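You operate a simulated robot arm through the tools that you are given. There is no shell and no other tool.

Carry out the task below with a simulated two-armed robot. There is one attempt and no reset: what you move stays moved.

Task
Grease the bearing till the grease pump reads FULL.
Fine: seat it in the cup, lock it, pump, then free the lock; the bearing stays in the cup.

Only the result counts: the job must be done as asked and must still hold three seconds after the hand-in. Knocking over, shifting, dropping, spilling or breaking anything else fails it.

Robot
Two 7-joint arms with two-finger parallel grippers on one trunk that stands fixed in place. Base frame: the origin is at the foot of the trunk, x ahead of it, y to its left, z up; the work surface is at about z = 0.85. Lengths are in m, angles in rad, forces in N, time in s.
The left shoulder is at [0.03, 0.119, 1.085], the right one opposite. With the tool pointing down near the work surface each hand reaches from about 0.24 to 0.68 m from the base axis, measured 20 degrees to its own side. Payload 3.43 kg a hand.
Tool frame (each hand has its own): the origin (TCP) lies between the finger pads and is the grasp point; the fingertips stand 0.03 m ahead of it; z points along the fingers, y is the line along which they close. The gripper opens to 0.094 m. The fingers are 0.028 m wide and 0.01 m thick; the gripper's body (0.05 by 0.096 m) begins 0.055 m behind the TCP.
Orientation is told as [roll, pitch, yaw] about the base's x, y, z axes, in that order, counted from this pose: with the fingers straight down and closing along the base's y, the tool's x points along the base's -x, its y along +y and its z along -z.

Tools
- The arms move only by the tool move_arm. It takes "left_targets", "right_targets" or both (then of equal length, played together; a hand with none holds still); each is a list of rows, each a list of 7 numbers: the closure, from 0 (fully open) to 1 (shut), then the shift along the base's x, y, z in m, then the turn, a rotation vector about the base's x, y, z in rad. In form: [[fingers, x, y, z, wx, wy, wz], ...]. A call has 1 to 20 rows; each row is the pose to reach, as a shift and turn from the pose commanded when the call began. A row lasts 0.2 s, in which the tool goes at most 0.05 m and 0.15 rad; a call with a longer step from one row to the next is refused whole, and so is a gripper value outside its range. Where a pose cannot be reached the arm comes as near as it can. A force on the tool above 60 N (or 10 N above the force at the start of the call, whichever is more), or a blocked arm, ends the call early, and 0.2 s more pass. The fingers move at their own pace (about 0.072 m/s each) and stop on an object; they squeeze with about 38 N. The grip force told is the motor's: it shows also when the fingers shut on nothing. Time passes only in rows, and 0.2 s behind the last, so rows that repeat a pose let the fingers close. It gives the time, the measured TCP pose, the force on the tool (base axes), the opening and the grip force at its end, in the units of the frame above (readings bear some noise), with the torque about the TCP (base axes, N m) and any sound that the robot's microphone picked up, and new pictures: "views" is both (left out), scene, wrist or none (wrist: the cameras of the hands that moved).
- Cameras (640 x 400 px; columns grow to the right, rows downward): "scene" is now at [0.0403, -0.0082, 1.7834]; the picture's right is [-0.12, -0.99, 0.00], its down [-0.82, 0.10, -0.57] and it looks along [0.56, -0.07, -0.82] (base axes); focal length 367 px, centre (320, 200). "left" rides on the left gripper at [0.076, -0.014, -0.102] in its tool frame; the picture's right is [0.18, 0.98, 0.00], its down [-0.75, 0.14, -0.64] and it looks along [-0.63, 0.12, 0.77] (tool axes); focal length 243 px, centre (320, 200). "right" rides on the right gripper at [0.076, 0.014, -0.102] in its tool frame; the picture's right is [-0.18, 0.98, 0.00], its down [-0.75, -0.14, -0.64] and it looks along [-0.63, -0.12, 0.77] (tool axes); focal length 243 px, centre (320, 200). There is no depth. A picture from a camera that has moved, and an enlarged one, comes with that camera's place and axes in the base frame and with its lens.
- slide_trunk(by): slides the trunk up (or, below 0, down) by that many m; the arms and the scene camera ride with it, the base frame stays. It gives what a move gives, with no picture.
- pan_tilt(pan, tilt): turns the head with the scene camera to pan (to the left, within 2.496 rad either way) and tilt (down, from -0.506 to 1.204), counted from straight ahead of the robot. It gives what a move gives, and a new picture of the scene camera.
- zoom(camera, box): a new picture of the part [left, top, right, bottom] of that camera's present view, enlarged. No time passes.
- finish_job(): hands the job in; it is judged then, once.

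Nothing tells you positions but the pictures and the camera data. Unless the task says otherwise, let go and move clear before handing in.

The tools are called after "Request:" as a command line: name --argument value ..., lists and objects as JSON in quotes. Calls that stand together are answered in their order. move_arm: Moves the arms, as the interface text tells. Its arguments: {"type":"object","properties":{"left_targets":{"type":"array"},"right_targets":{"type":"array"},"views":{"type":"string","enum":["both","scene","wrist","none"]}},"required":[]} The other tools are called the same way: slide_trunk (by) slides the trunk up or down; pan_tilt (pan, tilt) turns the head that bears the scene camera; zoom (camera, box) takes an enlarged picture of a part of a camera's view; finish_job () hands the job in.

At the start:

```text
time: 0.0
left_eef_pos: [0.5018, 0.2466, 1.1809]
left_tcp_rot: [0.001, 0.0, -0.001]
left_force: [0.4, 0.0, 0.9]
left_ft_torque: [0.02, 0.0, 0.0]
left_gripper_width: 0.0941
left_gripper_force: 0.2
right_eef_pos: [0.412, -0.2085, 1.2003]
right_tcp_rot: [0.001, 0.0, 0.0]
right_force: [-0.6, 0.7, -0.2]
right_ft_torque: [-0.01, 0.01, 0.02]
right_gripper_width: 0.094
right_gripper_force: 0.0
trunk travel left (down, up): [-0.35, 0.06]
head pan, tilt: [-0.12, 0.969]
```

scene: 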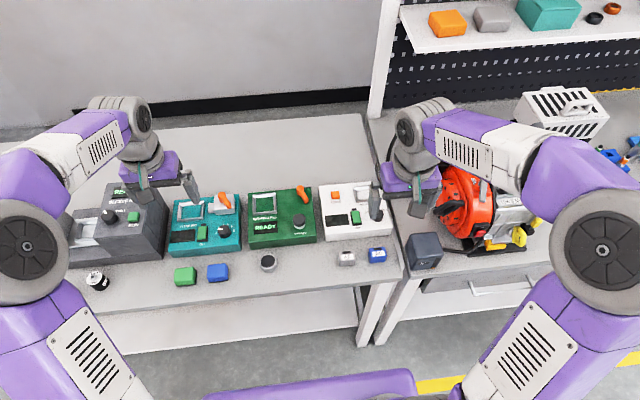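
right: 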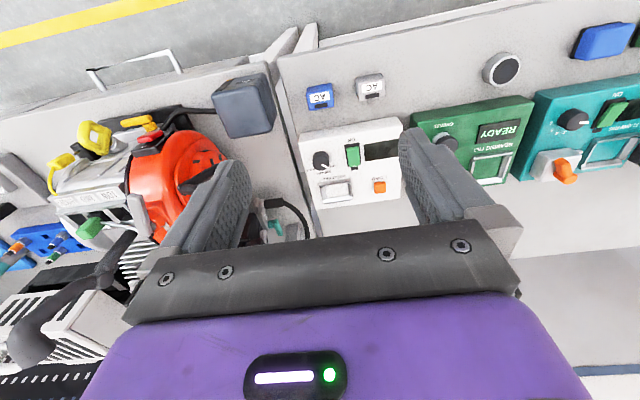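
left: 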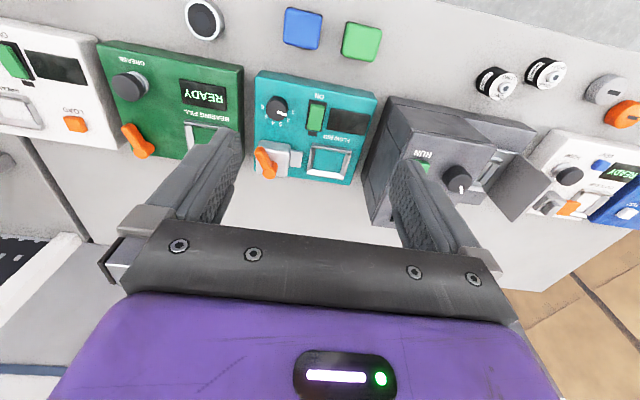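

I see a bench with several machines; the green one labelled "BEARING FILL" shows READY and looks like the grease pump, with a round black/silver piece (probably the bearing) in front of it. I'll zoom in to read the details before moving.

Request:
zoom --camera "scene" --box '[230, 170, 340, 280]'

Request:
zoom --camera "left" --box '[80, 0, 260, 170]'

Request:
zoom --camera "right" --box '[400, 30, 640, 200]'

Request:
zoom --camera "scene" --box '[60, 170, 260, 300]'

```text
3.64 times, centred on (285, 225) of scene
camera zoom: at [0.0403, -0.0082, 1.7834], right [-0.12, -0.99, 0.0], down [-0.82, 0.1, -0.57], along [0.56, -0.07, -0.82], focal length 1334 px, centre (447, 109)
```

zoom: 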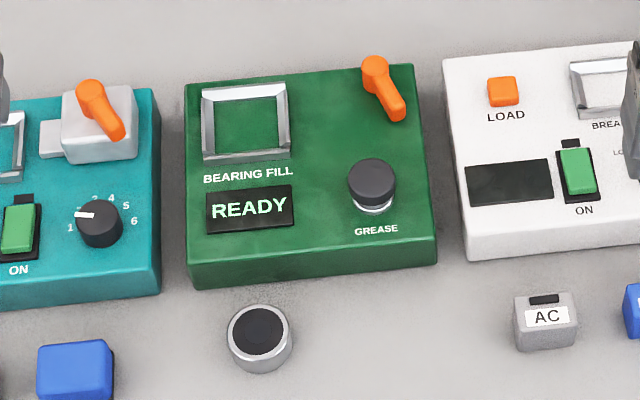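

```text
2.35 times, centred on (170, 85) of left
camera zoom: at [0.426, 0.2319, 1.2835], right [-0.18, 0.98, 0.0], down [0.75, 0.14, 0.64], along [0.63, 0.12, -0.77], focal length 571 px, centre (673, 471)
```

zoom: 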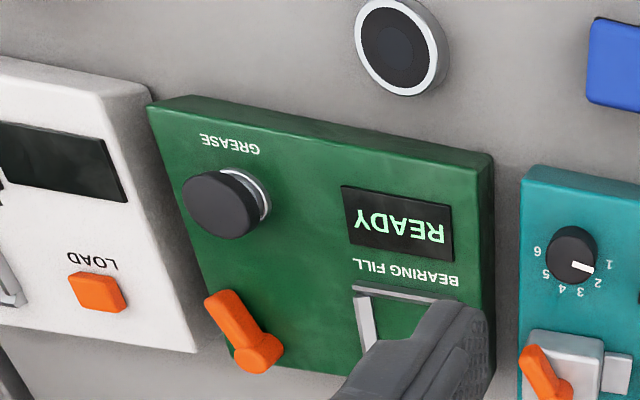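

```text
2.35 times, centred on (520, 115) of right
camera zoom: at [0.3336, -0.1942, 1.3023], right [0.18, 0.98, 0.0], down [0.75, -0.14, 0.64], along [0.63, -0.12, -0.77], focal length 571 px, centre (-151, 400)
```

zoom: 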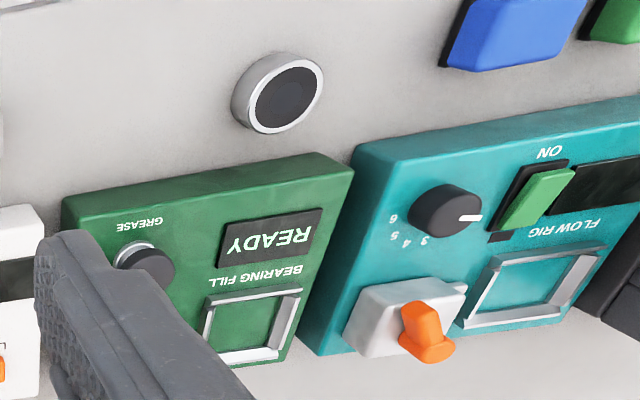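

```text
3.08 times, centred on (160, 235) of scene
camera zoom: at [0.0403, -0.0082, 1.7834], right [-0.12, -0.99, 0.0], down [-0.82, 0.1, -0.57], along [0.56, -0.07, -0.82], focal length 1129 px, centre (812, 92)
```

zoom: 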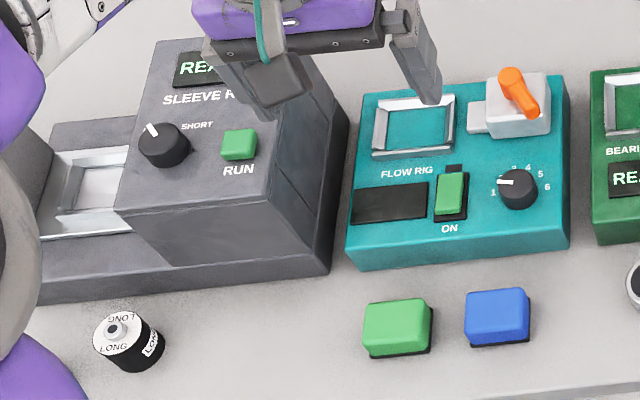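

The green pump has a square cup, an orange lever for the lock and a GREASE plunger. I need to check the other parts on the bench to be sure which one is the bearing.

Request:
zoom --camera "left" --box '[440, 30, 640, 240]'

Request:
zoom --camera "right" --box '[0, 60, 300, 260]'

Request:
zoom --camera "scene" --box '[400, 80, 640, 280]'

Request:
zoom --camera "scene" --box '[400, 0, 640, 60]'

```text
1.90 times, centred on (540, 135) of left
camera zoom: at [0.426, 0.2319, 1.2835], right [-0.18, 0.98, 0.0], down [0.75, 0.14, 0.64], along [0.63, 0.12, -0.77], focal length 462 px, centre (-99, 324)
```

zoom: 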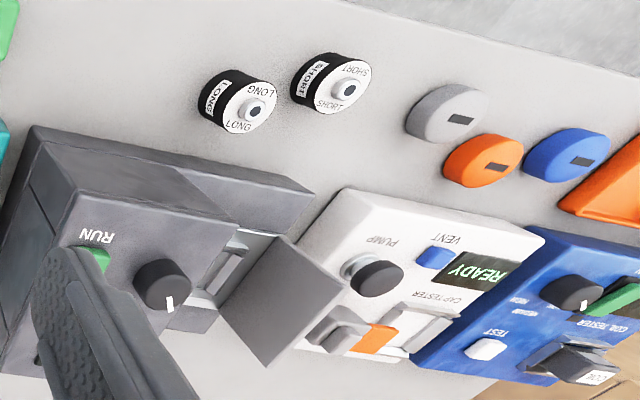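

```text
2.00 times, centred on (150, 160) of right
camera zoom: at [0.3336, -0.1942, 1.3023], right [0.18, 0.98, 0.0], down [0.75, -0.14, 0.64], along [0.63, -0.12, -0.77], focal length 485 px, centre (660, 280)
```

zoom: 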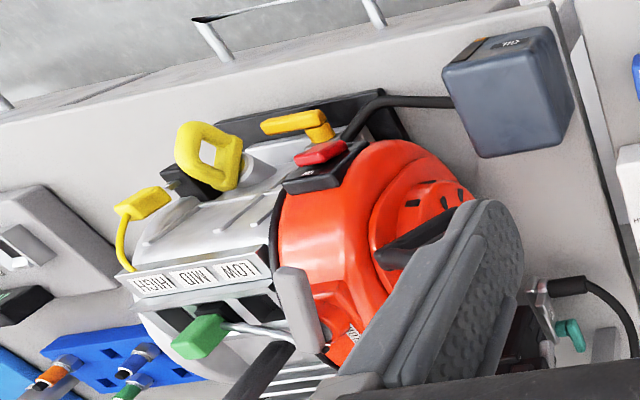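

```text
2.00 times, centred on (520, 180) of scene
camera zoom: at [0.0403, -0.0082, 1.7834], right [-0.12, -0.99, 0.0], down [-0.82, 0.1, -0.57], along [0.56, -0.07, -0.82], focal length 734 px, centre (-80, 240)
```

zoom: 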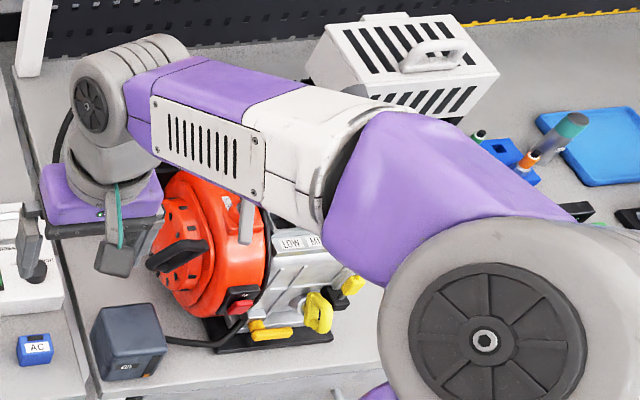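

```text
2.67 times, centred on (520, 30) of scene
camera zoom: at [0.0403, -0.0082, 1.7834], right [-0.12, -0.99, 0.0], down [-0.82, 0.1, -0.57], along [0.56, -0.07, -0.82], focal length 978 px, centre (-213, 653)
```

zoom: 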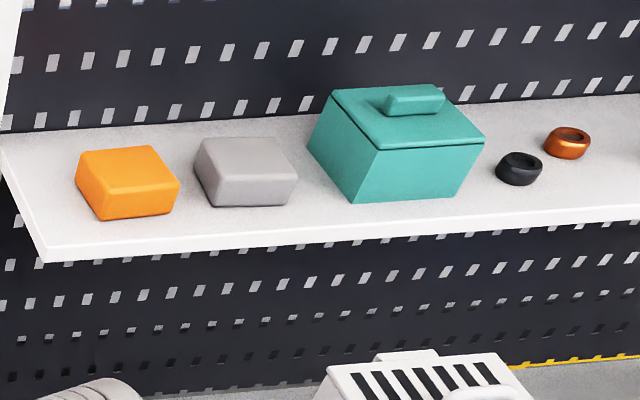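

The round silver-rimmed puck at about (0.48, 0.08) is the bearing. The cup is at about (0.655, 0.08), the plunger at about (0.57, -0.015), and the lever pivot at about (0.68, -0.025). I'll bring the left hand over the bearing for a closer look.

Request:
move_arm --left_targets '[[0, -0.005, -0.04, -0.02, 0, 0, 0], [0, -0.01, -0.08, -0.04, 0, 0, 0], [0, -0.015, -0.12, -0.07, 0, 0, 0], [0, -0.02, -0.15, -0.1, 0, 0, 0], [0, -0.02, -0.166, -0.14, 0, 0, 0], [0, -0.02, -0.166, -0.14, 0, 0, 0]]' --views "both"

```text
refused: row 3 steps farther than a row can; nothing moved
```

One step was slightly too long. I'm repeating the approach with smaller steps.

Request:
move_arm --left_targets '[[0, -0.004, -0.033, -0.026, 0, 0, 0], [0, -0.008, -0.066, -0.052, 0, 0, 0], [0, -0.012, -0.099, -0.078, 0, 0, 0], [0, -0.016, -0.132, -0.104, 0, 0, 0], [0, -0.02, -0.166, -0.13, 0, 0, 0], [0, -0.02, -0.166, -0.13, 0, 0, 0]]' --views "both"

```text
time: 1.4
left_eef_pos: [0.481, 0.0803, 1.0504]
left_tcp_rot: [-0.001, -0.001, 0.0]
left_force: [-0.4, 0.7, 0.3]
left_ft_torque: [0.01, -0.04, 0.05]
left_gripper_width: 0.0941
left_gripper_force: 0.0
right_eef_pos: [0.4113, -0.2076, 1.2013]
right_tcp_rot: [-0.001, -0.002, -0.002]
right_force: [0.1, -0.5, 0.1]
right_ft_torque: [0.0, -0.02, 0.03]
right_gripper_width: 0.0942
right_gripper_force: 0.2
trunk travel left (down, up): [-0.35, 0.06]
head pan, tilt: [-0.12, 0.969]
camera scene: at [0.0398, -0.0072, 1.7835], right [-0.12, -0.99, 0.0], down [-0.82, 0.1, -0.57], along [0.56, -0.07, -0.82], focal length 367 px, centre (320, 200)
camera left: at [0.4046, 0.0645, 1.1544], right [-0.18, 0.98, 0.0], down [0.75, 0.14, 0.64], along [0.63, 0.12, -0.77], focal length 243 px, centre (320, 200)
```

scene: 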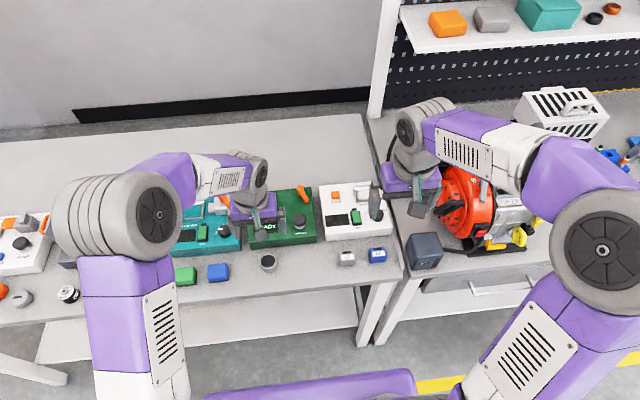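
left: 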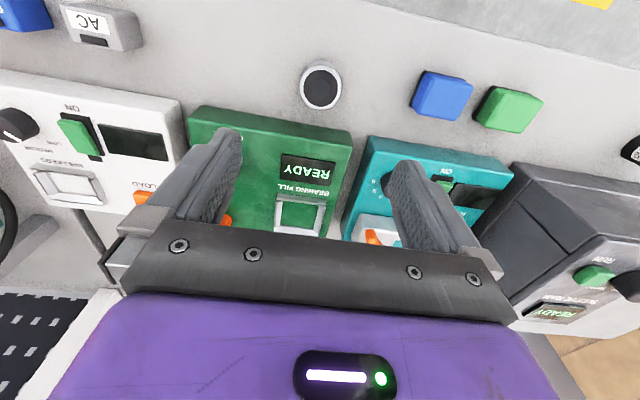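

The left hand is now above the bearing. I'm zooming in to measure the bearing, cup and lever.

Request:
zoom --camera "left" --box '[270, 50, 370, 120]'

Request:
zoom --camera "left" --box '[180, 90, 380, 250]'

Request:
zoom --camera "right" --box '[400, 30, 560, 200]'

```text
5.71 times, centred on (320, 85) of left
camera zoom: at [0.4046, 0.0645, 1.1544], right [-0.18, 0.98, 0.0], down [0.75, 0.14, 0.64], along [0.63, 0.12, -0.77], focal length 1386 px, centre (320, 857)
```

zoom: 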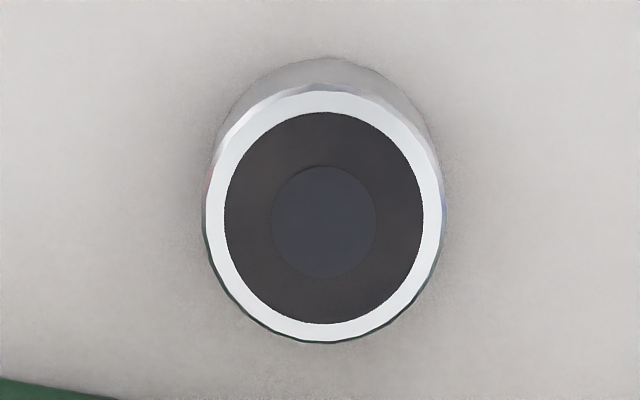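

```text
2.50 times, centred on (280, 170) of left
camera zoom: at [0.4046, 0.0645, 1.1544], right [-0.18, 0.98, 0.0], down [0.75, 0.14, 0.64], along [0.63, 0.12, -0.77], focal length 606 px, centre (420, 275)
```

zoom: 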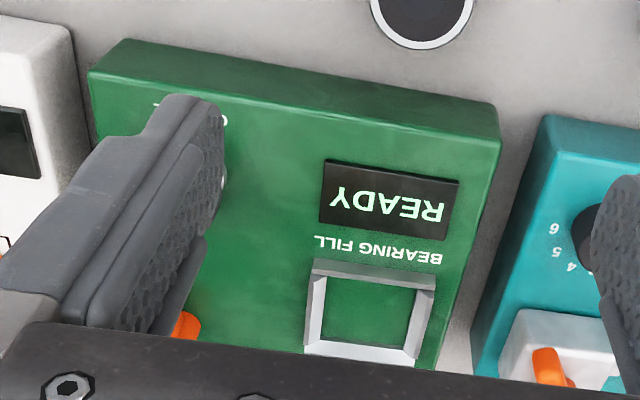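

```text
2.35 times, centred on (480, 115) of right
camera zoom: at [0.3333, -0.1935, 1.3026], right [0.18, 0.98, 0.0], down [0.75, -0.14, 0.64], along [0.63, -0.12, -0.77], focal length 571 px, centre (-56, 400)
```

zoom: 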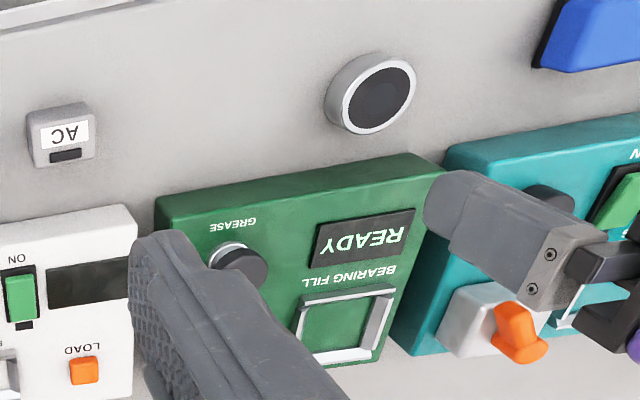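

The bearing measures about 44 mm across and 27 mm tall, centred near (0.478, 0.079). Next I'll move the left hand over the pump to measure the cup and lever.

Request:
move_arm --left_targets '[[0, 0.04, 0, 0.01, 0, 0, 0], [0, 0.08, 0, 0.02, 0, 0, 0], [0, 0.11, 0, 0.03, 0, 0, 0], [0, 0.11, 0, 0.03, 0, 0, 0]]' --views "wrist"

```text
time: 2.4
left_eef_pos: [0.5911, 0.0805, 1.0816]
left_tcp_rot: [0.001, 0.0, -0.001]
left_force: [-0.2, 0.9, -0.3]
left_ft_torque: [0.03, -0.03, -0.01]
left_gripper_width: 0.094
left_gripper_force: 0.1
right_eef_pos: [0.4112, -0.2091, 1.1997]
right_tcp_rot: [0.001, 0.001, 0.0]
right_force: [0.3, -1.2, -0.5]
right_ft_torque: [0.0, 0.04, 0.02]
right_gripper_width: 0.0937
right_gripper_force: 0.0
trunk travel left (down, up): [-0.35, 0.06]
head pan, tilt: [-0.12, 0.969]
camera left: at [0.5148, 0.0658, 1.1853], right [-0.18, 0.98, 0.0], down [0.75, 0.14, 0.64], along [0.63, 0.12, -0.77], focal length 243 px, centre (320, 200)
```

left: 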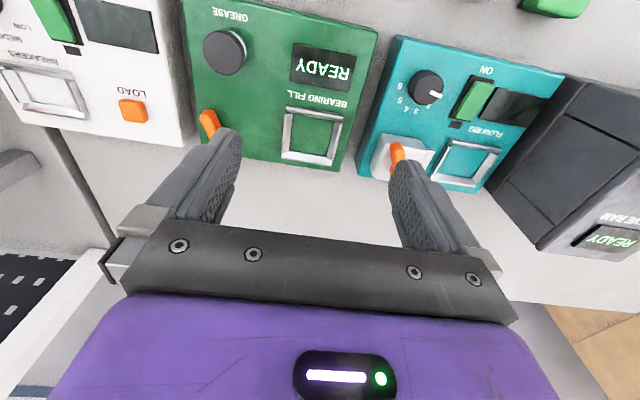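

Request:
zoom --camera "left" --box '[260, 90, 370, 180]'

Request:
zoom --camera "left" --box '[180, 0, 380, 170]'

Request:
zoom --camera "scene" --box '[230, 170, 340, 280]'

```text
4.44 times, centred on (315, 135) of left
camera zoom: at [0.5148, 0.0658, 1.1853], right [-0.18, 0.98, 0.0], down [0.75, 0.14, 0.64], along [0.63, 0.12, -0.77], focal length 1078 px, centre (342, 489)
```

zoom: 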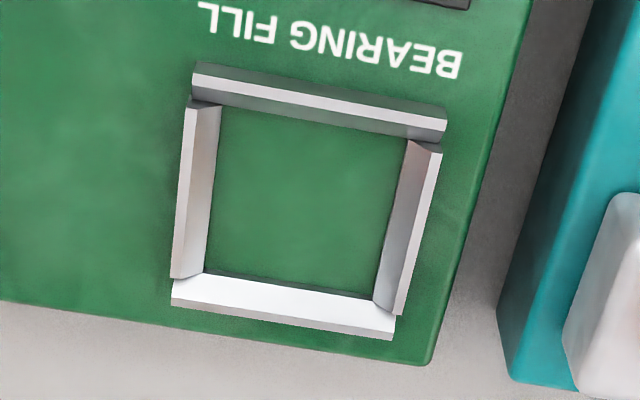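

```text
2.35 times, centred on (280, 85) of left
camera zoom: at [0.5148, 0.0658, 1.1853], right [-0.18, 0.98, 0.0], down [0.75, 0.14, 0.64], along [0.63, 0.12, -0.77], focal length 571 px, centre (414, 471)
```

zoom: 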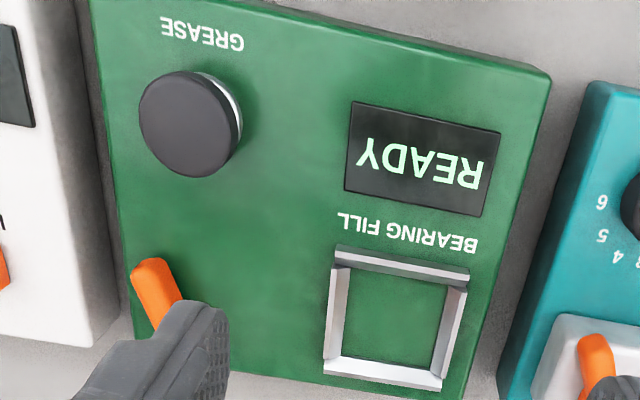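

```text
3.64 times, centred on (285, 225) of scene
camera zoom: at [0.0395, -0.008, 1.7835], right [-0.12, -0.99, 0.0], down [-0.82, 0.1, -0.57], along [0.56, -0.07, -0.82], focal length 1334 px, centre (447, 109)
```

zoom: 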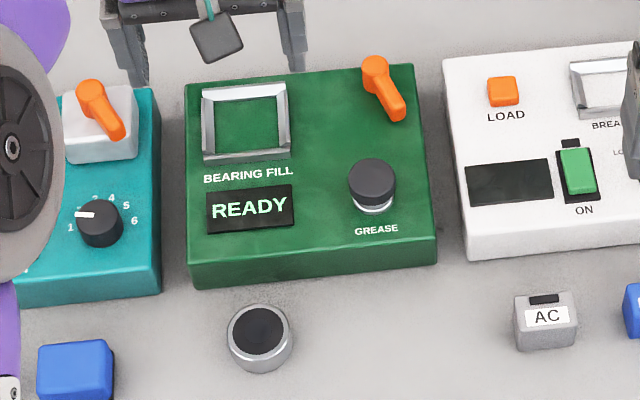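

The cup is a square frame with sloped inner walls. Its floor is about 52 mm wide, centred near (0.654, 0.080), so the bearing should fit with room to spare. I'll zoom closer for the frame height and the lever.

Request:
zoom --camera "scene" --box '[280, 185, 320, 215]'

Request:
zoom --camera "scene" --box '[240, 185, 290, 220]'

Request:
zoom --camera "right" --box '[420, 60, 540, 200]'

```text
13.33 times, centred on (300, 200) of scene
camera zoom: at [0.0395, -0.008, 1.7835], right [-0.12, -0.99, 0.0], down [-0.82, 0.1, -0.57], along [0.56, -0.07, -0.82], focal length 4890 px, centre (587, 200)
```

zoom: 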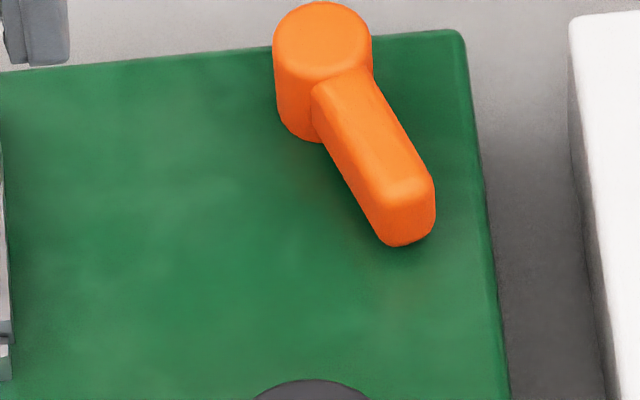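

```text
11.43 times, centred on (265, 202) of scene
camera zoom: at [0.0395, -0.008, 1.7835], right [-0.12, -0.99, 0.0], down [-0.82, 0.1, -0.57], along [0.56, -0.07, -0.82], focal length 4192 px, centre (949, 171)
```

zoom: 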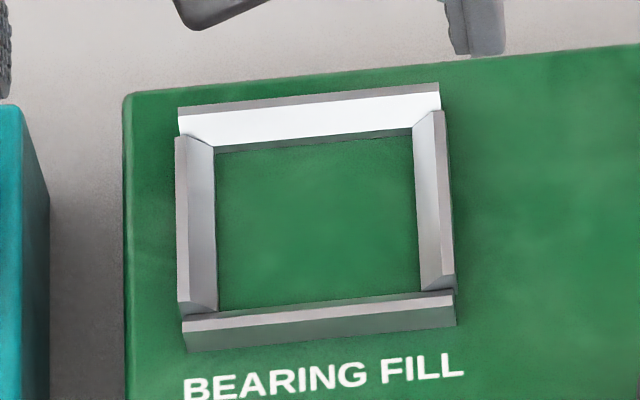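

```text
2.86 times, centred on (480, 130) of right
camera zoom: at [0.3331, -0.1941, 1.3025], right [0.18, 0.98, 0.0], down [0.75, -0.14, 0.64], along [0.63, -0.12, -0.77], focal length 693 px, centre (-137, 400)
```

zoom: 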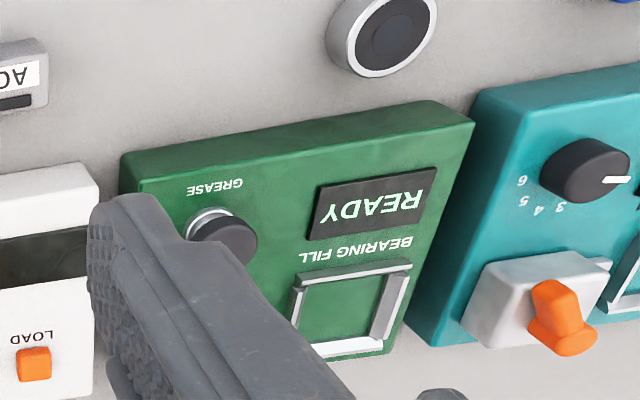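

The cup walls are about 10 mm high. The lever hub is near (0.681, -0.027), with its arm pointing toward me and slightly right. The plunger top is near (0.569, -0.015, 0.925). I'll bring the left hand back over the bearing and descend partway.

Request:
move_arm --left_targets '[[0, -0.04, 0, -0.02, 0, 0, 0], [0, -0.08, -0.001, -0.04, 0, 0, 0], [0, -0.1135, -0.0013, -0.065, 0, 0, 0], [0, -0.1135, -0.0013, -0.105, 0, 0, 0], [0, -0.1135, -0.0013, -0.145, 0, 0, 0], [0, -0.1135, -0.0013, -0.145, 0, 0, 0]]' --views "both"

```text
time: 3.8
left_eef_pos: [0.476, 0.0813, 0.9346]
left_tcp_rot: [0.0, 0.001, -0.001]
left_force: [0.0, 0.1, 0.1]
left_ft_torque: [0.01, -0.01, -0.02]
left_gripper_width: 0.094
left_gripper_force: 0.1
right_eef_pos: [0.4118, -0.2087, 1.2005]
right_tcp_rot: [0.0, 0.001, -0.001]
right_force: [-0.4, 0.1, 0.0]
right_ft_torque: [-0.03, 0.0, -0.01]
right_gripper_width: 0.094
right_gripper_force: 0.0
trunk travel left (down, up): [-0.35, 0.06]
head pan, tilt: [-0.12, 0.969]
camera scene: at [0.0398, -0.0082, 1.7835], right [-0.12, -0.99, 0.0], down [-0.82, 0.1, -0.57], along [0.56, -0.07, -0.82], focal length 367 px, centre (320, 200)
camera left: at [0.4004, 0.0654, 1.0386], right [-0.18, 0.98, 0.0], down [0.75, 0.14, 0.64], along [0.63, 0.12, -0.77], focal length 243 px, centre (320, 200)
```

scene: 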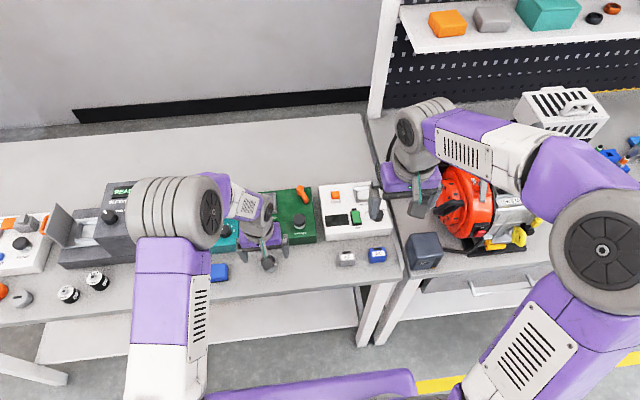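
left: 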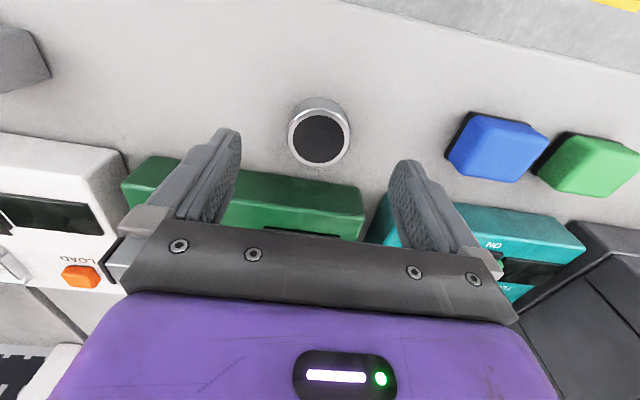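

The bearing lies centred between the open fingers. I'll descend 42 mm and close, which grips its upper half so the fingertips stay clear of the cup frame later.

Request:
move_arm --left_targets '[[0, 0, 0, -0.02, 0, 0, 0], [0, 0, 0, -0.035, 0, 0, 0], [0, 0, 0, -0.042, 0, 0, 0], [0, 0, 0, -0.042, 0, 0, 0]]' --views "wrist"

```text
time: 4.8
left_eef_pos: [0.4802, 0.0816, 0.891]
left_tcp_rot: [0.0, 0.0, -0.002]
left_force: [-0.4, 0.2, 0.3]
left_ft_torque: [0.02, 0.01, 0.02]
left_gripper_width: 0.0938
left_gripper_force: 0.2
right_eef_pos: [0.4123, -0.2082, 1.2003]
right_tcp_rot: [0.002, 0.001, 0.0]
right_force: [0.6, 0.4, -0.9]
right_ft_torque: [0.02, 0.02, 0.0]
right_gripper_width: 0.0941
right_gripper_force: 0.0
trunk travel left (down, up): [-0.35, 0.06]
head pan, tilt: [-0.12, 0.969]
camera left: at [0.4032, 0.0661, 0.9955], right [-0.18, 0.98, 0.0], down [0.75, 0.14, 0.64], along [0.63, 0.12, -0.77], focal length 243 px, centre (320, 200)
```

left: 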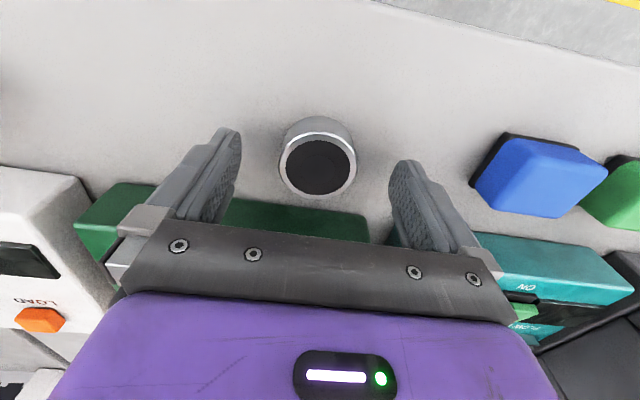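

The fingers straddle the bearing. Now I'm closing to grip it.

Request:
move_arm --left_targets '[[0.3, 0, 0, 0, 0, 0, 0], [0.6, 0, 0, 0, 0, 0, 0], [1, 0, 0, 0, 0, 0, 0], [1, 0, 0, 0, 0, 0, 0], [1, 0, 0, 0, 0, 0, 0]]' --views "wrist"

```text
time: 6.0
left_eef_pos: [0.4781, 0.0809, 0.8936]
left_tcp_rot: [0.001, 0.0, 0.002]
left_force: [0.4, 0.1, -0.1]
left_ft_torque: [-0.02, 0.01, 0.02]
left_gripper_width: 0.0445
left_gripper_force: 37.7
right_eef_pos: [0.4116, -0.2087, 1.2004]
right_tcp_rot: [0.002, 0.0, 0.001]
right_force: [0.2, 0.0, -0.2]
right_ft_torque: [0.01, 0.02, -0.02]
right_gripper_width: 0.0942
right_gripper_force: 0.1
trunk travel left (down, up): [-0.35, 0.06]
head pan, tilt: [-0.12, 0.969]
camera left: at [0.4032, 0.066, 0.9957], right [-0.18, 0.98, 0.0], down [0.75, 0.14, 0.64], along [0.63, 0.12, -0.77], focal length 243 px, centre (320, 200)
```

left: 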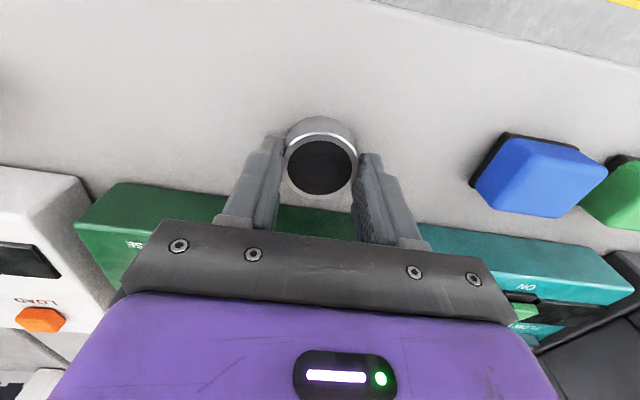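

The grip reads 44.5 mm, so the bearing is held. I'm lifting it and carrying it over the cup.

Request:
move_arm --left_targets '[[1, 0, 0, 0.03, 0, 0, 0], [1, 0, 0, 0.07, 0, 0, 0], [1, 0, 0, 0.1, 0, 0, 0], [1, 0.04, 0, 0.11, 0, 0, 0], [1, 0.085, 0, 0.11, 0, 0, 0], [1, 0.13, 0, 0.11, 0, 0, 0], [1, 0.16, 0, 0.11, 0, 0, 0], [1, 0.174, 0, 0.11, 0, 0, 0], [1, 0.174, 0, 0.11, 0, 0, 0]]' --views "both"

```text
time: 8.0
left_eef_pos: [0.6459, 0.0802, 1.0035]
left_tcp_rot: [0.0, 0.003, 0.0]
left_force: [-0.2, 0.6, -0.1]
left_ft_torque: [-0.04, 0.03, 0.02]
left_gripper_width: 0.0443
left_gripper_force: 37.6
left hand out of reach, approached as far as the arm can: row 8, 9
right_eef_pos: [0.4117, -0.2081, 1.2001]
right_tcp_rot: [0.001, 0.001, 0.0]
right_force: [0.0, 0.2, 0.3]
right_ft_torque: [0.02, 0.01, -0.01]
right_gripper_width: 0.0939
right_gripper_force: 0.0
trunk travel left (down, up): [-0.35, 0.06]
head pan, tilt: [-0.12, 0.969]
camera scene: at [0.0409, -0.0082, 1.7834], right [-0.12, -0.99, 0.0], down [-0.82, 0.1, -0.57], along [0.56, -0.07, -0.82], focal length 367 px, centre (320, 200)
camera left: at [0.5701, 0.0654, 1.1073], right [-0.18, 0.98, 0.0], down [0.75, 0.14, 0.64], along [0.63, 0.12, -0.77], focal length 243 px, centre (320, 200)
```

scene: 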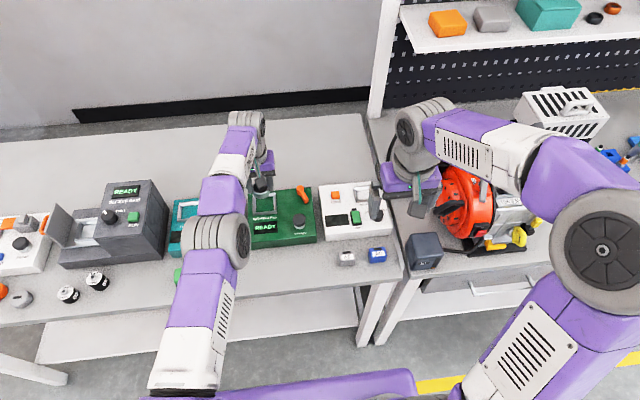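
left: 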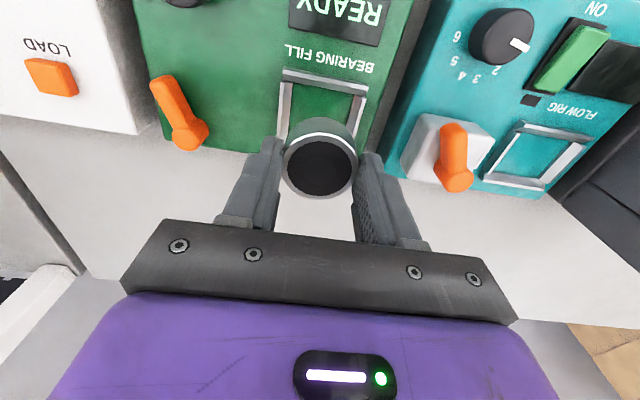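

The bearing is held above the cup, but the arm ran out of reach about 6 mm short at this height. I'll descend 35 mm, where the arm should reach farther, and check again.

Request:
move_arm --left_targets '[[1, 0, 0, -0.02, 0, 0, 0], [1, 0, 0, -0.035, 0, 0, 0], [1, 0, 0, -0.035, 0, 0, 0]]' --views "both"

```text
time: 8.8
left_eef_pos: [0.643, 0.0794, 0.9699]
left_tcp_rot: [-0.001, -0.002, 0.0]
left_force: [-0.3, -1.1, -0.6]
left_ft_torque: [0.01, 0.05, 0.03]
left_gripper_width: 0.0444
left_gripper_force: 38.0
right_eef_pos: [0.4102, -0.2088, 1.1999]
right_tcp_rot: [0.0, -0.001, -0.001]
right_force: [-0.3, 0.5, -0.1]
right_ft_torque: [0.03, 0.03, -0.01]
right_gripper_width: 0.0939
right_gripper_force: 0.1
trunk travel left (down, up): [-0.35, 0.06]
head pan, tilt: [-0.12, 0.969]
camera scene: at [0.0403, -0.0081, 1.7835], right [-0.12, -0.99, 0.0], down [-0.82, 0.1, -0.57], along [0.56, -0.07, -0.82], focal length 367 px, centre (320, 200)
camera left: at [0.5675, 0.0648, 1.0729], right [-0.18, 0.98, 0.0], down [0.75, 0.14, 0.64], along [0.63, 0.12, -0.77], focal length 243 px, centre (320, 200)
```

scene: 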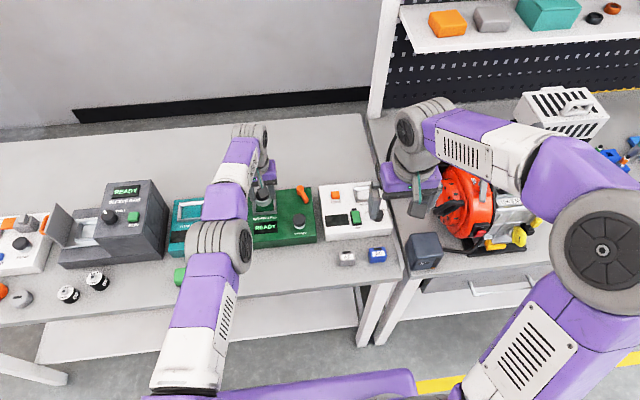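
left: 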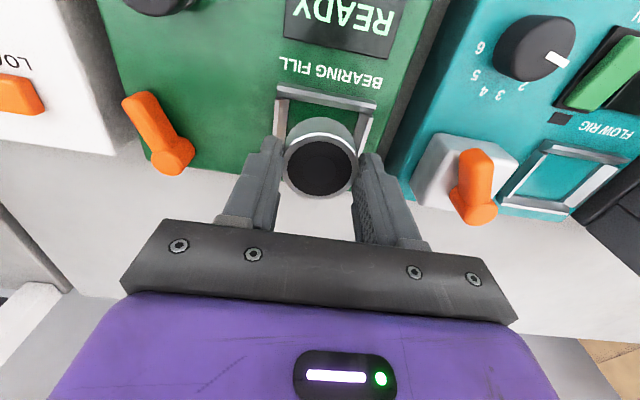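

It is now at about x = 0.644 with no reach warning. I'll try stepping forward toward x ≈ 0.654 at this lower height.

Request:
move_arm --left_targets '[[1, 0.005, 0, 0, 0, 0, 0], [1, 0.01, 0, 0, 0, 0, 0], [1, 0.01, 0, 0, 0, 0, 0]]' --views "both"

```text
time: 9.6
left_eef_pos: [0.6443, 0.0812, 0.9713]
left_tcp_rot: [0.0, 0.0, -0.002]
left_force: [-0.7, -0.2, -1.4]
left_ft_torque: [-0.04, -0.01, 0.01]
left_gripper_width: 0.0441
left_gripper_force: 37.5
left hand out of reach, approached as far as the arm can: row 1, 2, 3
right_eef_pos: [0.412, -0.2095, 1.2004]
right_tcp_rot: [-0.001, 0.001, 0.001]
right_force: [-0.2, -0.1, -0.2]
right_ft_torque: [-0.01, 0.03, -0.01]
right_gripper_width: 0.094
right_gripper_force: 0.0
trunk travel left (down, up): [-0.35, 0.06]
head pan, tilt: [-0.12, 0.969]
camera scene: at [0.0404, -0.0082, 1.7834], right [-0.12, -0.99, 0.0], down [-0.82, 0.1, -0.57], along [0.56, -0.07, -0.82], focal length 367 px, centre (320, 200)
camera left: at [0.5684, 0.0654, 1.0747], right [-0.18, 0.98, 0.0], down [0.75, 0.14, 0.64], along [0.63, 0.12, -0.77], focal length 243 px, centre (320, 200)
```

scene: 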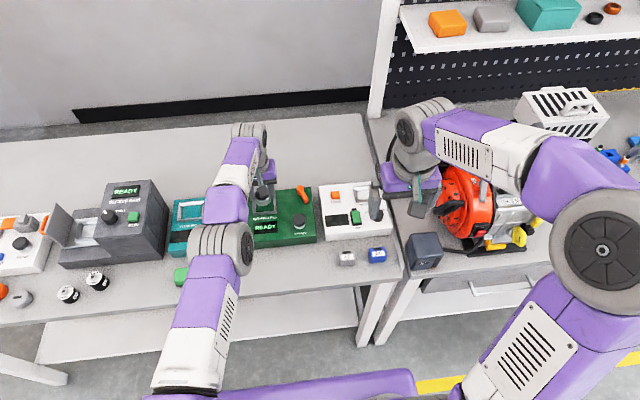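
left: 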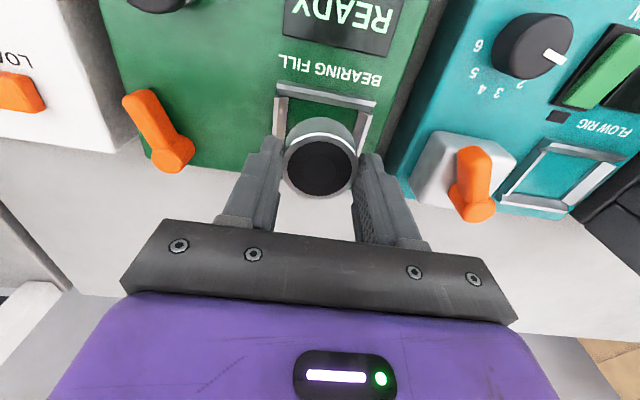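

The tool-down pose tops out at about x = 0.645, roughly 9 mm short. A slight tilt that points the fingers forward should gain that reach, so I'll tilt 0.08 rad and step forward.

Request:
move_arm --left_targets '[[1, 0.002, 0, 0, 0, -0.04, 0], [1, 0.004, 0, 0, 0, -0.08, 0], [1, 0.006, 0, 0, 0, -0.08, 0], [1, 0.006, 0, 0, 0, -0.08, 0]]' --views "both"

Request:
zoom --camera "scene" --box '[240, 170, 300, 225]'

Request:
zoom --camera "left" --box '[250, 60, 400, 210]'

```text
time: 10.6
left_eef_pos: [0.65, 0.0816, 0.9702]
left_tcp_rot: [0.001, -0.081, 0.0]
left_force: [0.0, 0.4, -1.0]
left_ft_torque: [-0.01, 0.01, -0.03]
left_gripper_width: 0.0447
left_gripper_force: 38.2
right_eef_pos: [0.4112, -0.2087, 1.2002]
right_tcp_rot: [-0.001, 0.002, 0.001]
right_force: [1.1, 0.4, 0.8]
right_ft_torque: [-0.02, 0.01, 0.0]
right_gripper_width: 0.094
right_gripper_force: 0.0
trunk travel left (down, up): [-0.35, 0.06]
head pan, tilt: [-0.12, 0.969]
camera scene: at [0.0402, -0.0082, 1.7834], right [-0.12, -0.99, 0.0], down [-0.82, 0.1, -0.57], along [0.56, -0.07, -0.82], focal length 367 px, centre (320, 200)
camera left: at [0.5662, 0.0663, 1.0678], right [-0.18, 0.98, -0.01], down [0.7, 0.14, 0.7], along [0.69, 0.12, -0.71], focal length 243 px, centre (320, 200)
```

scene: 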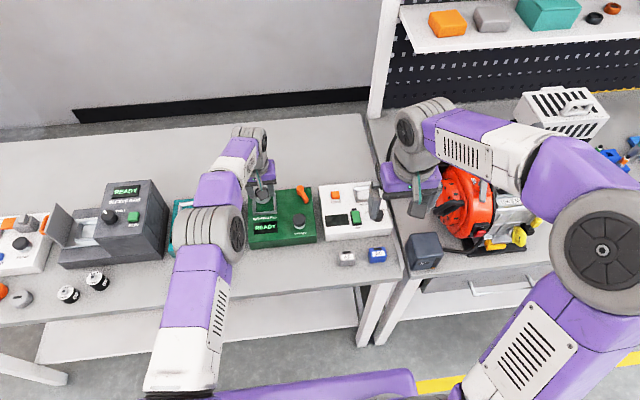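
left: 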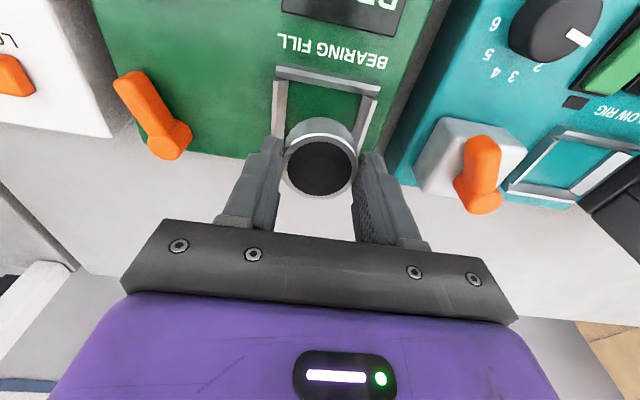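

```text
7.27 times, centred on (270, 198) of scene
camera zoom: at [0.0402, -0.0082, 1.7834], right [-0.12, -0.99, 0.0], down [-0.82, 0.1, -0.57], along [0.56, -0.07, -0.82], focal length 2668 px, centre (684, 218)
```

zoom: 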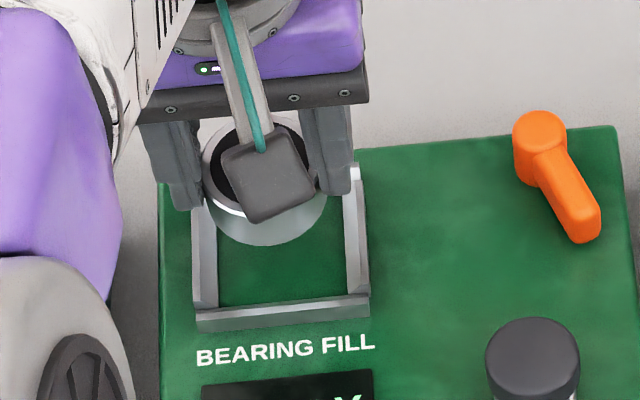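

```text
2.67 times, centred on (325, 135) of left
camera zoom: at [0.5662, 0.0663, 1.0678], right [-0.18, 0.98, -0.01], down [0.7, 0.14, 0.7], along [0.69, 0.12, -0.71], focal length 647 px, centre (307, 373)
```

zoom: 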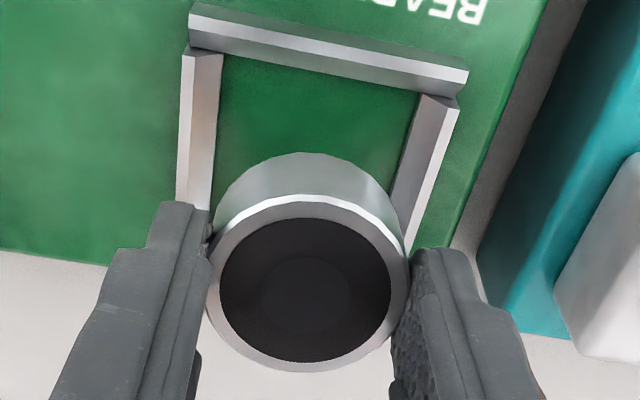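

With a 0.08 rad tilt the arm reaches x = 0.650. Both cameras put the bearing over the cup, about 2 mm too far forward, so I'll trim x by -2 mm and lower most of the way.

Request:
move_arm --left_targets '[[1, -0.002, -0.0005, -0.01, 0, 0, 0], [1, -0.002, -0.0005, -0.018, 0, 0, 0], [1, -0.002, -0.0005, -0.024, 0, 0, 0], [1, -0.002, -0.0005, -0.024, 0, 0, 0]]' --views "wrist"

Request:
zoom --camera "scene" --box '[240, 170, 300, 225]'

Request:
zoom --camera "left" --box '[250, 60, 400, 210]'

```text
time: 11.6
left_eef_pos: [0.6504, 0.0824, 0.9458]
left_tcp_rot: [0.0, -0.079, 0.0]
left_force: [0.1, -0.4, -1.1]
left_ft_torque: [0.01, 0.01, 0.01]
left_gripper_width: 0.0444
left_gripper_force: 38.2
right_eef_pos: [0.4109, -0.2091, 1.2009]
right_tcp_rot: [0.0, -0.001, -0.001]
right_force: [0.3, -0.6, -0.1]
right_ft_torque: [0.02, 0.0, -0.01]
right_gripper_width: 0.0939
right_gripper_force: 0.0
trunk travel left (down, up): [-0.35, 0.06]
head pan, tilt: [-0.12, 0.969]
camera left: at [0.565, 0.0659, 1.0437], right [-0.18, 0.98, -0.01], down [0.7, 0.14, 0.7], along [0.69, 0.12, -0.71], focal length 243 px, centre (320, 200)
```

left: 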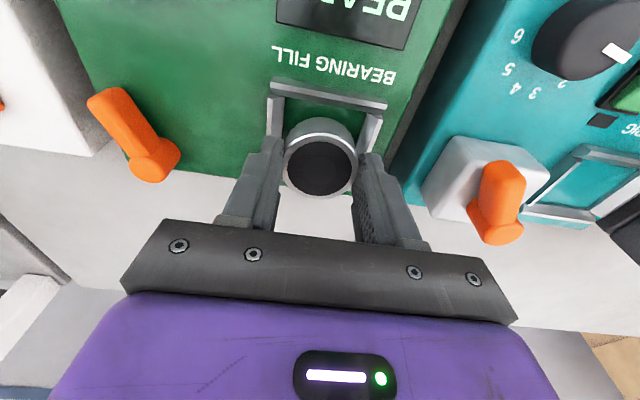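

```text
7.27 times, centred on (270, 198) of scene
camera zoom: at [0.0403, -0.0082, 1.7835], right [-0.12, -0.99, 0.0], down [-0.82, 0.1, -0.57], along [0.56, -0.07, -0.82], focal length 2668 px, centre (684, 218)
```

zoom: 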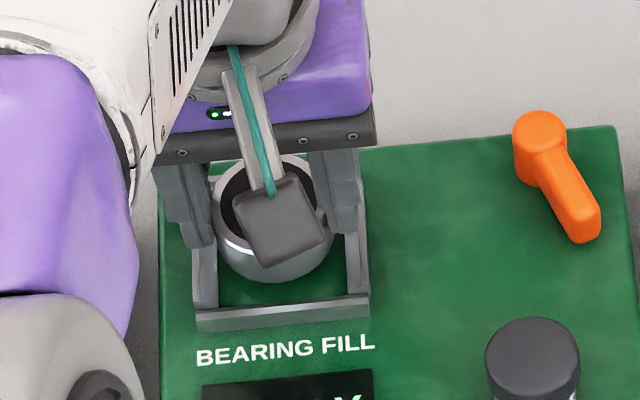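

```text
2.67 times, centred on (325, 135) of left
camera zoom: at [0.565, 0.0659, 1.0437], right [-0.18, 0.98, -0.01], down [0.7, 0.14, 0.7], along [0.69, 0.12, -0.71], focal length 647 px, centre (307, 373)
```

zoom: 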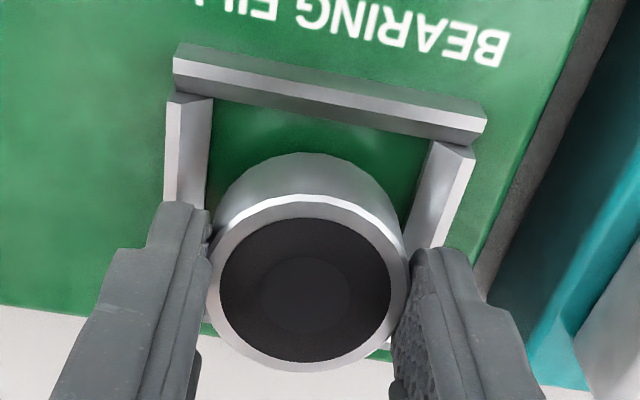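

The bearing is inside the cup's mouth and well centred, with 5 to 8 mm left to the floor. I'll lower slowly and watch the force.

Request:
move_arm --left_targets '[[1, 0, -0.0005, -0.002, 0, 0, 0], [1, 0, -0.0005, -0.004, 0, 0, 0], [1, 0, -0.0005, -0.005, 0, 0, 0]]' --views "none"

```text
time: 12.4
left_eef_pos: [0.6499, 0.0802, 0.9404]
left_tcp_rot: [0.0, -0.08, 0.0]
left_force: [-0.4, 0.2, 0.1]
left_ft_torque: [0.01, 0.01, 0.01]
left_gripper_width: 0.0445
left_gripper_force: 37.9
right_eef_pos: [0.4116, -0.2089, 1.1996]
right_tcp_rot: [0.0, 0.0, -0.001]
right_force: [-0.3, -1.1, 0.4]
right_ft_torque: [0.01, 0.02, -0.01]
right_gripper_width: 0.0938
right_gripper_force: 0.2
trunk travel left (down, up): [-0.35, 0.06]
head pan, tilt: [-0.12, 0.969]
```

No contact yet, so I'm continuing in small steps.

Request:
move_arm --left_targets '[[1, 0, 0, -0.001, 0, 0, 0], [1, 0, 0, -0.002, 0, 0, 0], [1, 0, 0, -0.002, 0, 0, 0]]' --views "none"

```text
time: 13.2
left_eef_pos: [0.6471, 0.0787, 0.9407]
left_tcp_rot: [0.0, -0.083, -0.002]
left_force: [-2.8, -0.6, 4.1]
left_ft_torque: [-0.02, -0.09, -0.01]
left_gripper_width: 0.0445
left_gripper_force: 37.8
right_eef_pos: [0.4107, -0.2089, 1.2001]
right_tcp_rot: [0.0, -0.001, 0.0]
right_force: [0.2, 0.2, -0.1]
right_ft_torque: [-0.01, 0.02, 0.0]
right_gripper_width: 0.094
right_gripper_force: 0.0
trunk travel left (down, up): [-0.35, 0.06]
head pan, tilt: [-0.12, 0.969]
```

First light contact: +4 N up and about -3 N in x. I'll look to see whether it is touching the floor or the far wall.

Request:
zoom --camera "scene" --box '[245, 180, 295, 220]'

Request:
zoom --camera "left" --box '[250, 60, 400, 210]'

Request:
zoom --camera "right" --box '[440, 80, 560, 200]'

```text
10.00 times, centred on (270, 200) of scene
camera zoom: at [0.0393, -0.0083, 1.7835], right [-0.12, -0.99, 0.0], down [-0.82, 0.1, -0.57], along [0.56, -0.07, -0.82], focal length 3668 px, centre (820, 200)
```

zoom: 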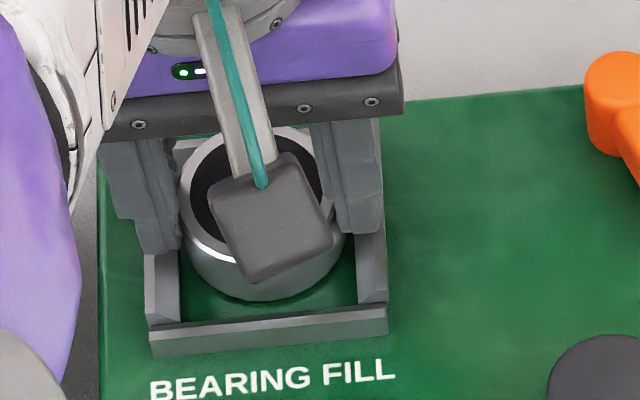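

```text
2.67 times, centred on (325, 135) of left
camera zoom: at [0.5643, 0.0648, 1.0376], right [-0.18, 0.98, -0.02], down [0.7, 0.14, 0.7], along [0.69, 0.12, -0.71], focal length 647 px, centre (307, 373)
```

zoom: 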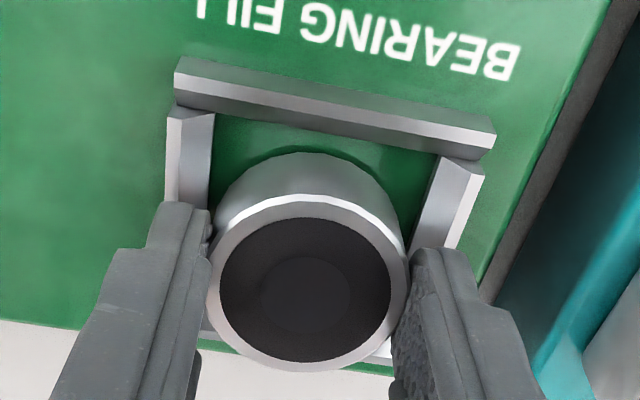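

```text
3.33 times, centred on (500, 140) of right
camera zoom: at [0.3329, -0.1943, 1.3026], right [0.18, 0.98, 0.0], down [0.75, -0.14, 0.64], along [0.63, -0.12, -0.77], focal length 809 px, centre (-280, 400)
```

zoom: 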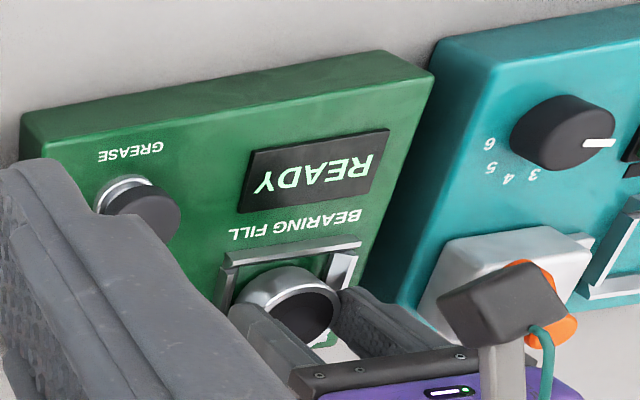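

The contact signs hint at the far side touching slightly. I'll ease back 2 mm in x and see whether the force changes.

Request:
move_arm --left_targets '[[1, -0.001, 0, 0, 0, 0, 0], [1, -0.002, 0, 0, 0, 0, 0], [1, -0.002, 0, 0, 0, 0, 0]]' --views "none"

```text
time: 14.0
left_eef_pos: [0.6475, 0.081, 0.9397]
left_tcp_rot: [-0.001, -0.079, 0.0]
left_force: [-1.3, 0.7, -0.2]
left_ft_torque: [-0.01, 0.0, 0.02]
left_gripper_width: 0.0442
left_gripper_force: 37.9
right_eef_pos: [0.4104, -0.2091, 1.1991]
right_tcp_rot: [0.002, 0.0, 0.0]
right_force: [0.6, -0.7, -0.8]
right_ft_torque: [0.03, 0.03, -0.01]
right_gripper_width: 0.0942
right_gripper_force: 0.0
trunk travel left (down, up): [-0.35, 0.06]
head pan, tilt: [-0.12, 0.969]
```

The force vanished, so it was the far wall. Lowering a little more.

Request:
move_arm --left_targets '[[1, 0, 0, -0.001, 0, 0, 0], [1, 0, 0, -0.002, 0, 0, 0], [1, 0, 0, -0.002, 0, 0, 0]]' --views "none"

```text
time: 14.8
left_eef_pos: [0.6482, 0.0799, 0.9391]
left_tcp_rot: [0.0, -0.083, 0.0]
left_force: [-5.0, 3.3, 10.2]
left_ft_torque: [0.11, 0.18, 0.03]
left_gripper_width: 0.0443
left_gripper_force: 38.1
right_eef_pos: [0.4095, -0.2075, 1.202]
right_tcp_rot: [0.001, -0.002, 0.0]
right_force: [-0.6, 0.0, 0.8]
right_ft_torque: [0.04, -0.01, 0.01]
right_gripper_width: 0.0937
right_gripper_force: 0.0
trunk travel left (down, up): [-0.35, 0.06]
head pan, tilt: [-0.12, 0.969]
```

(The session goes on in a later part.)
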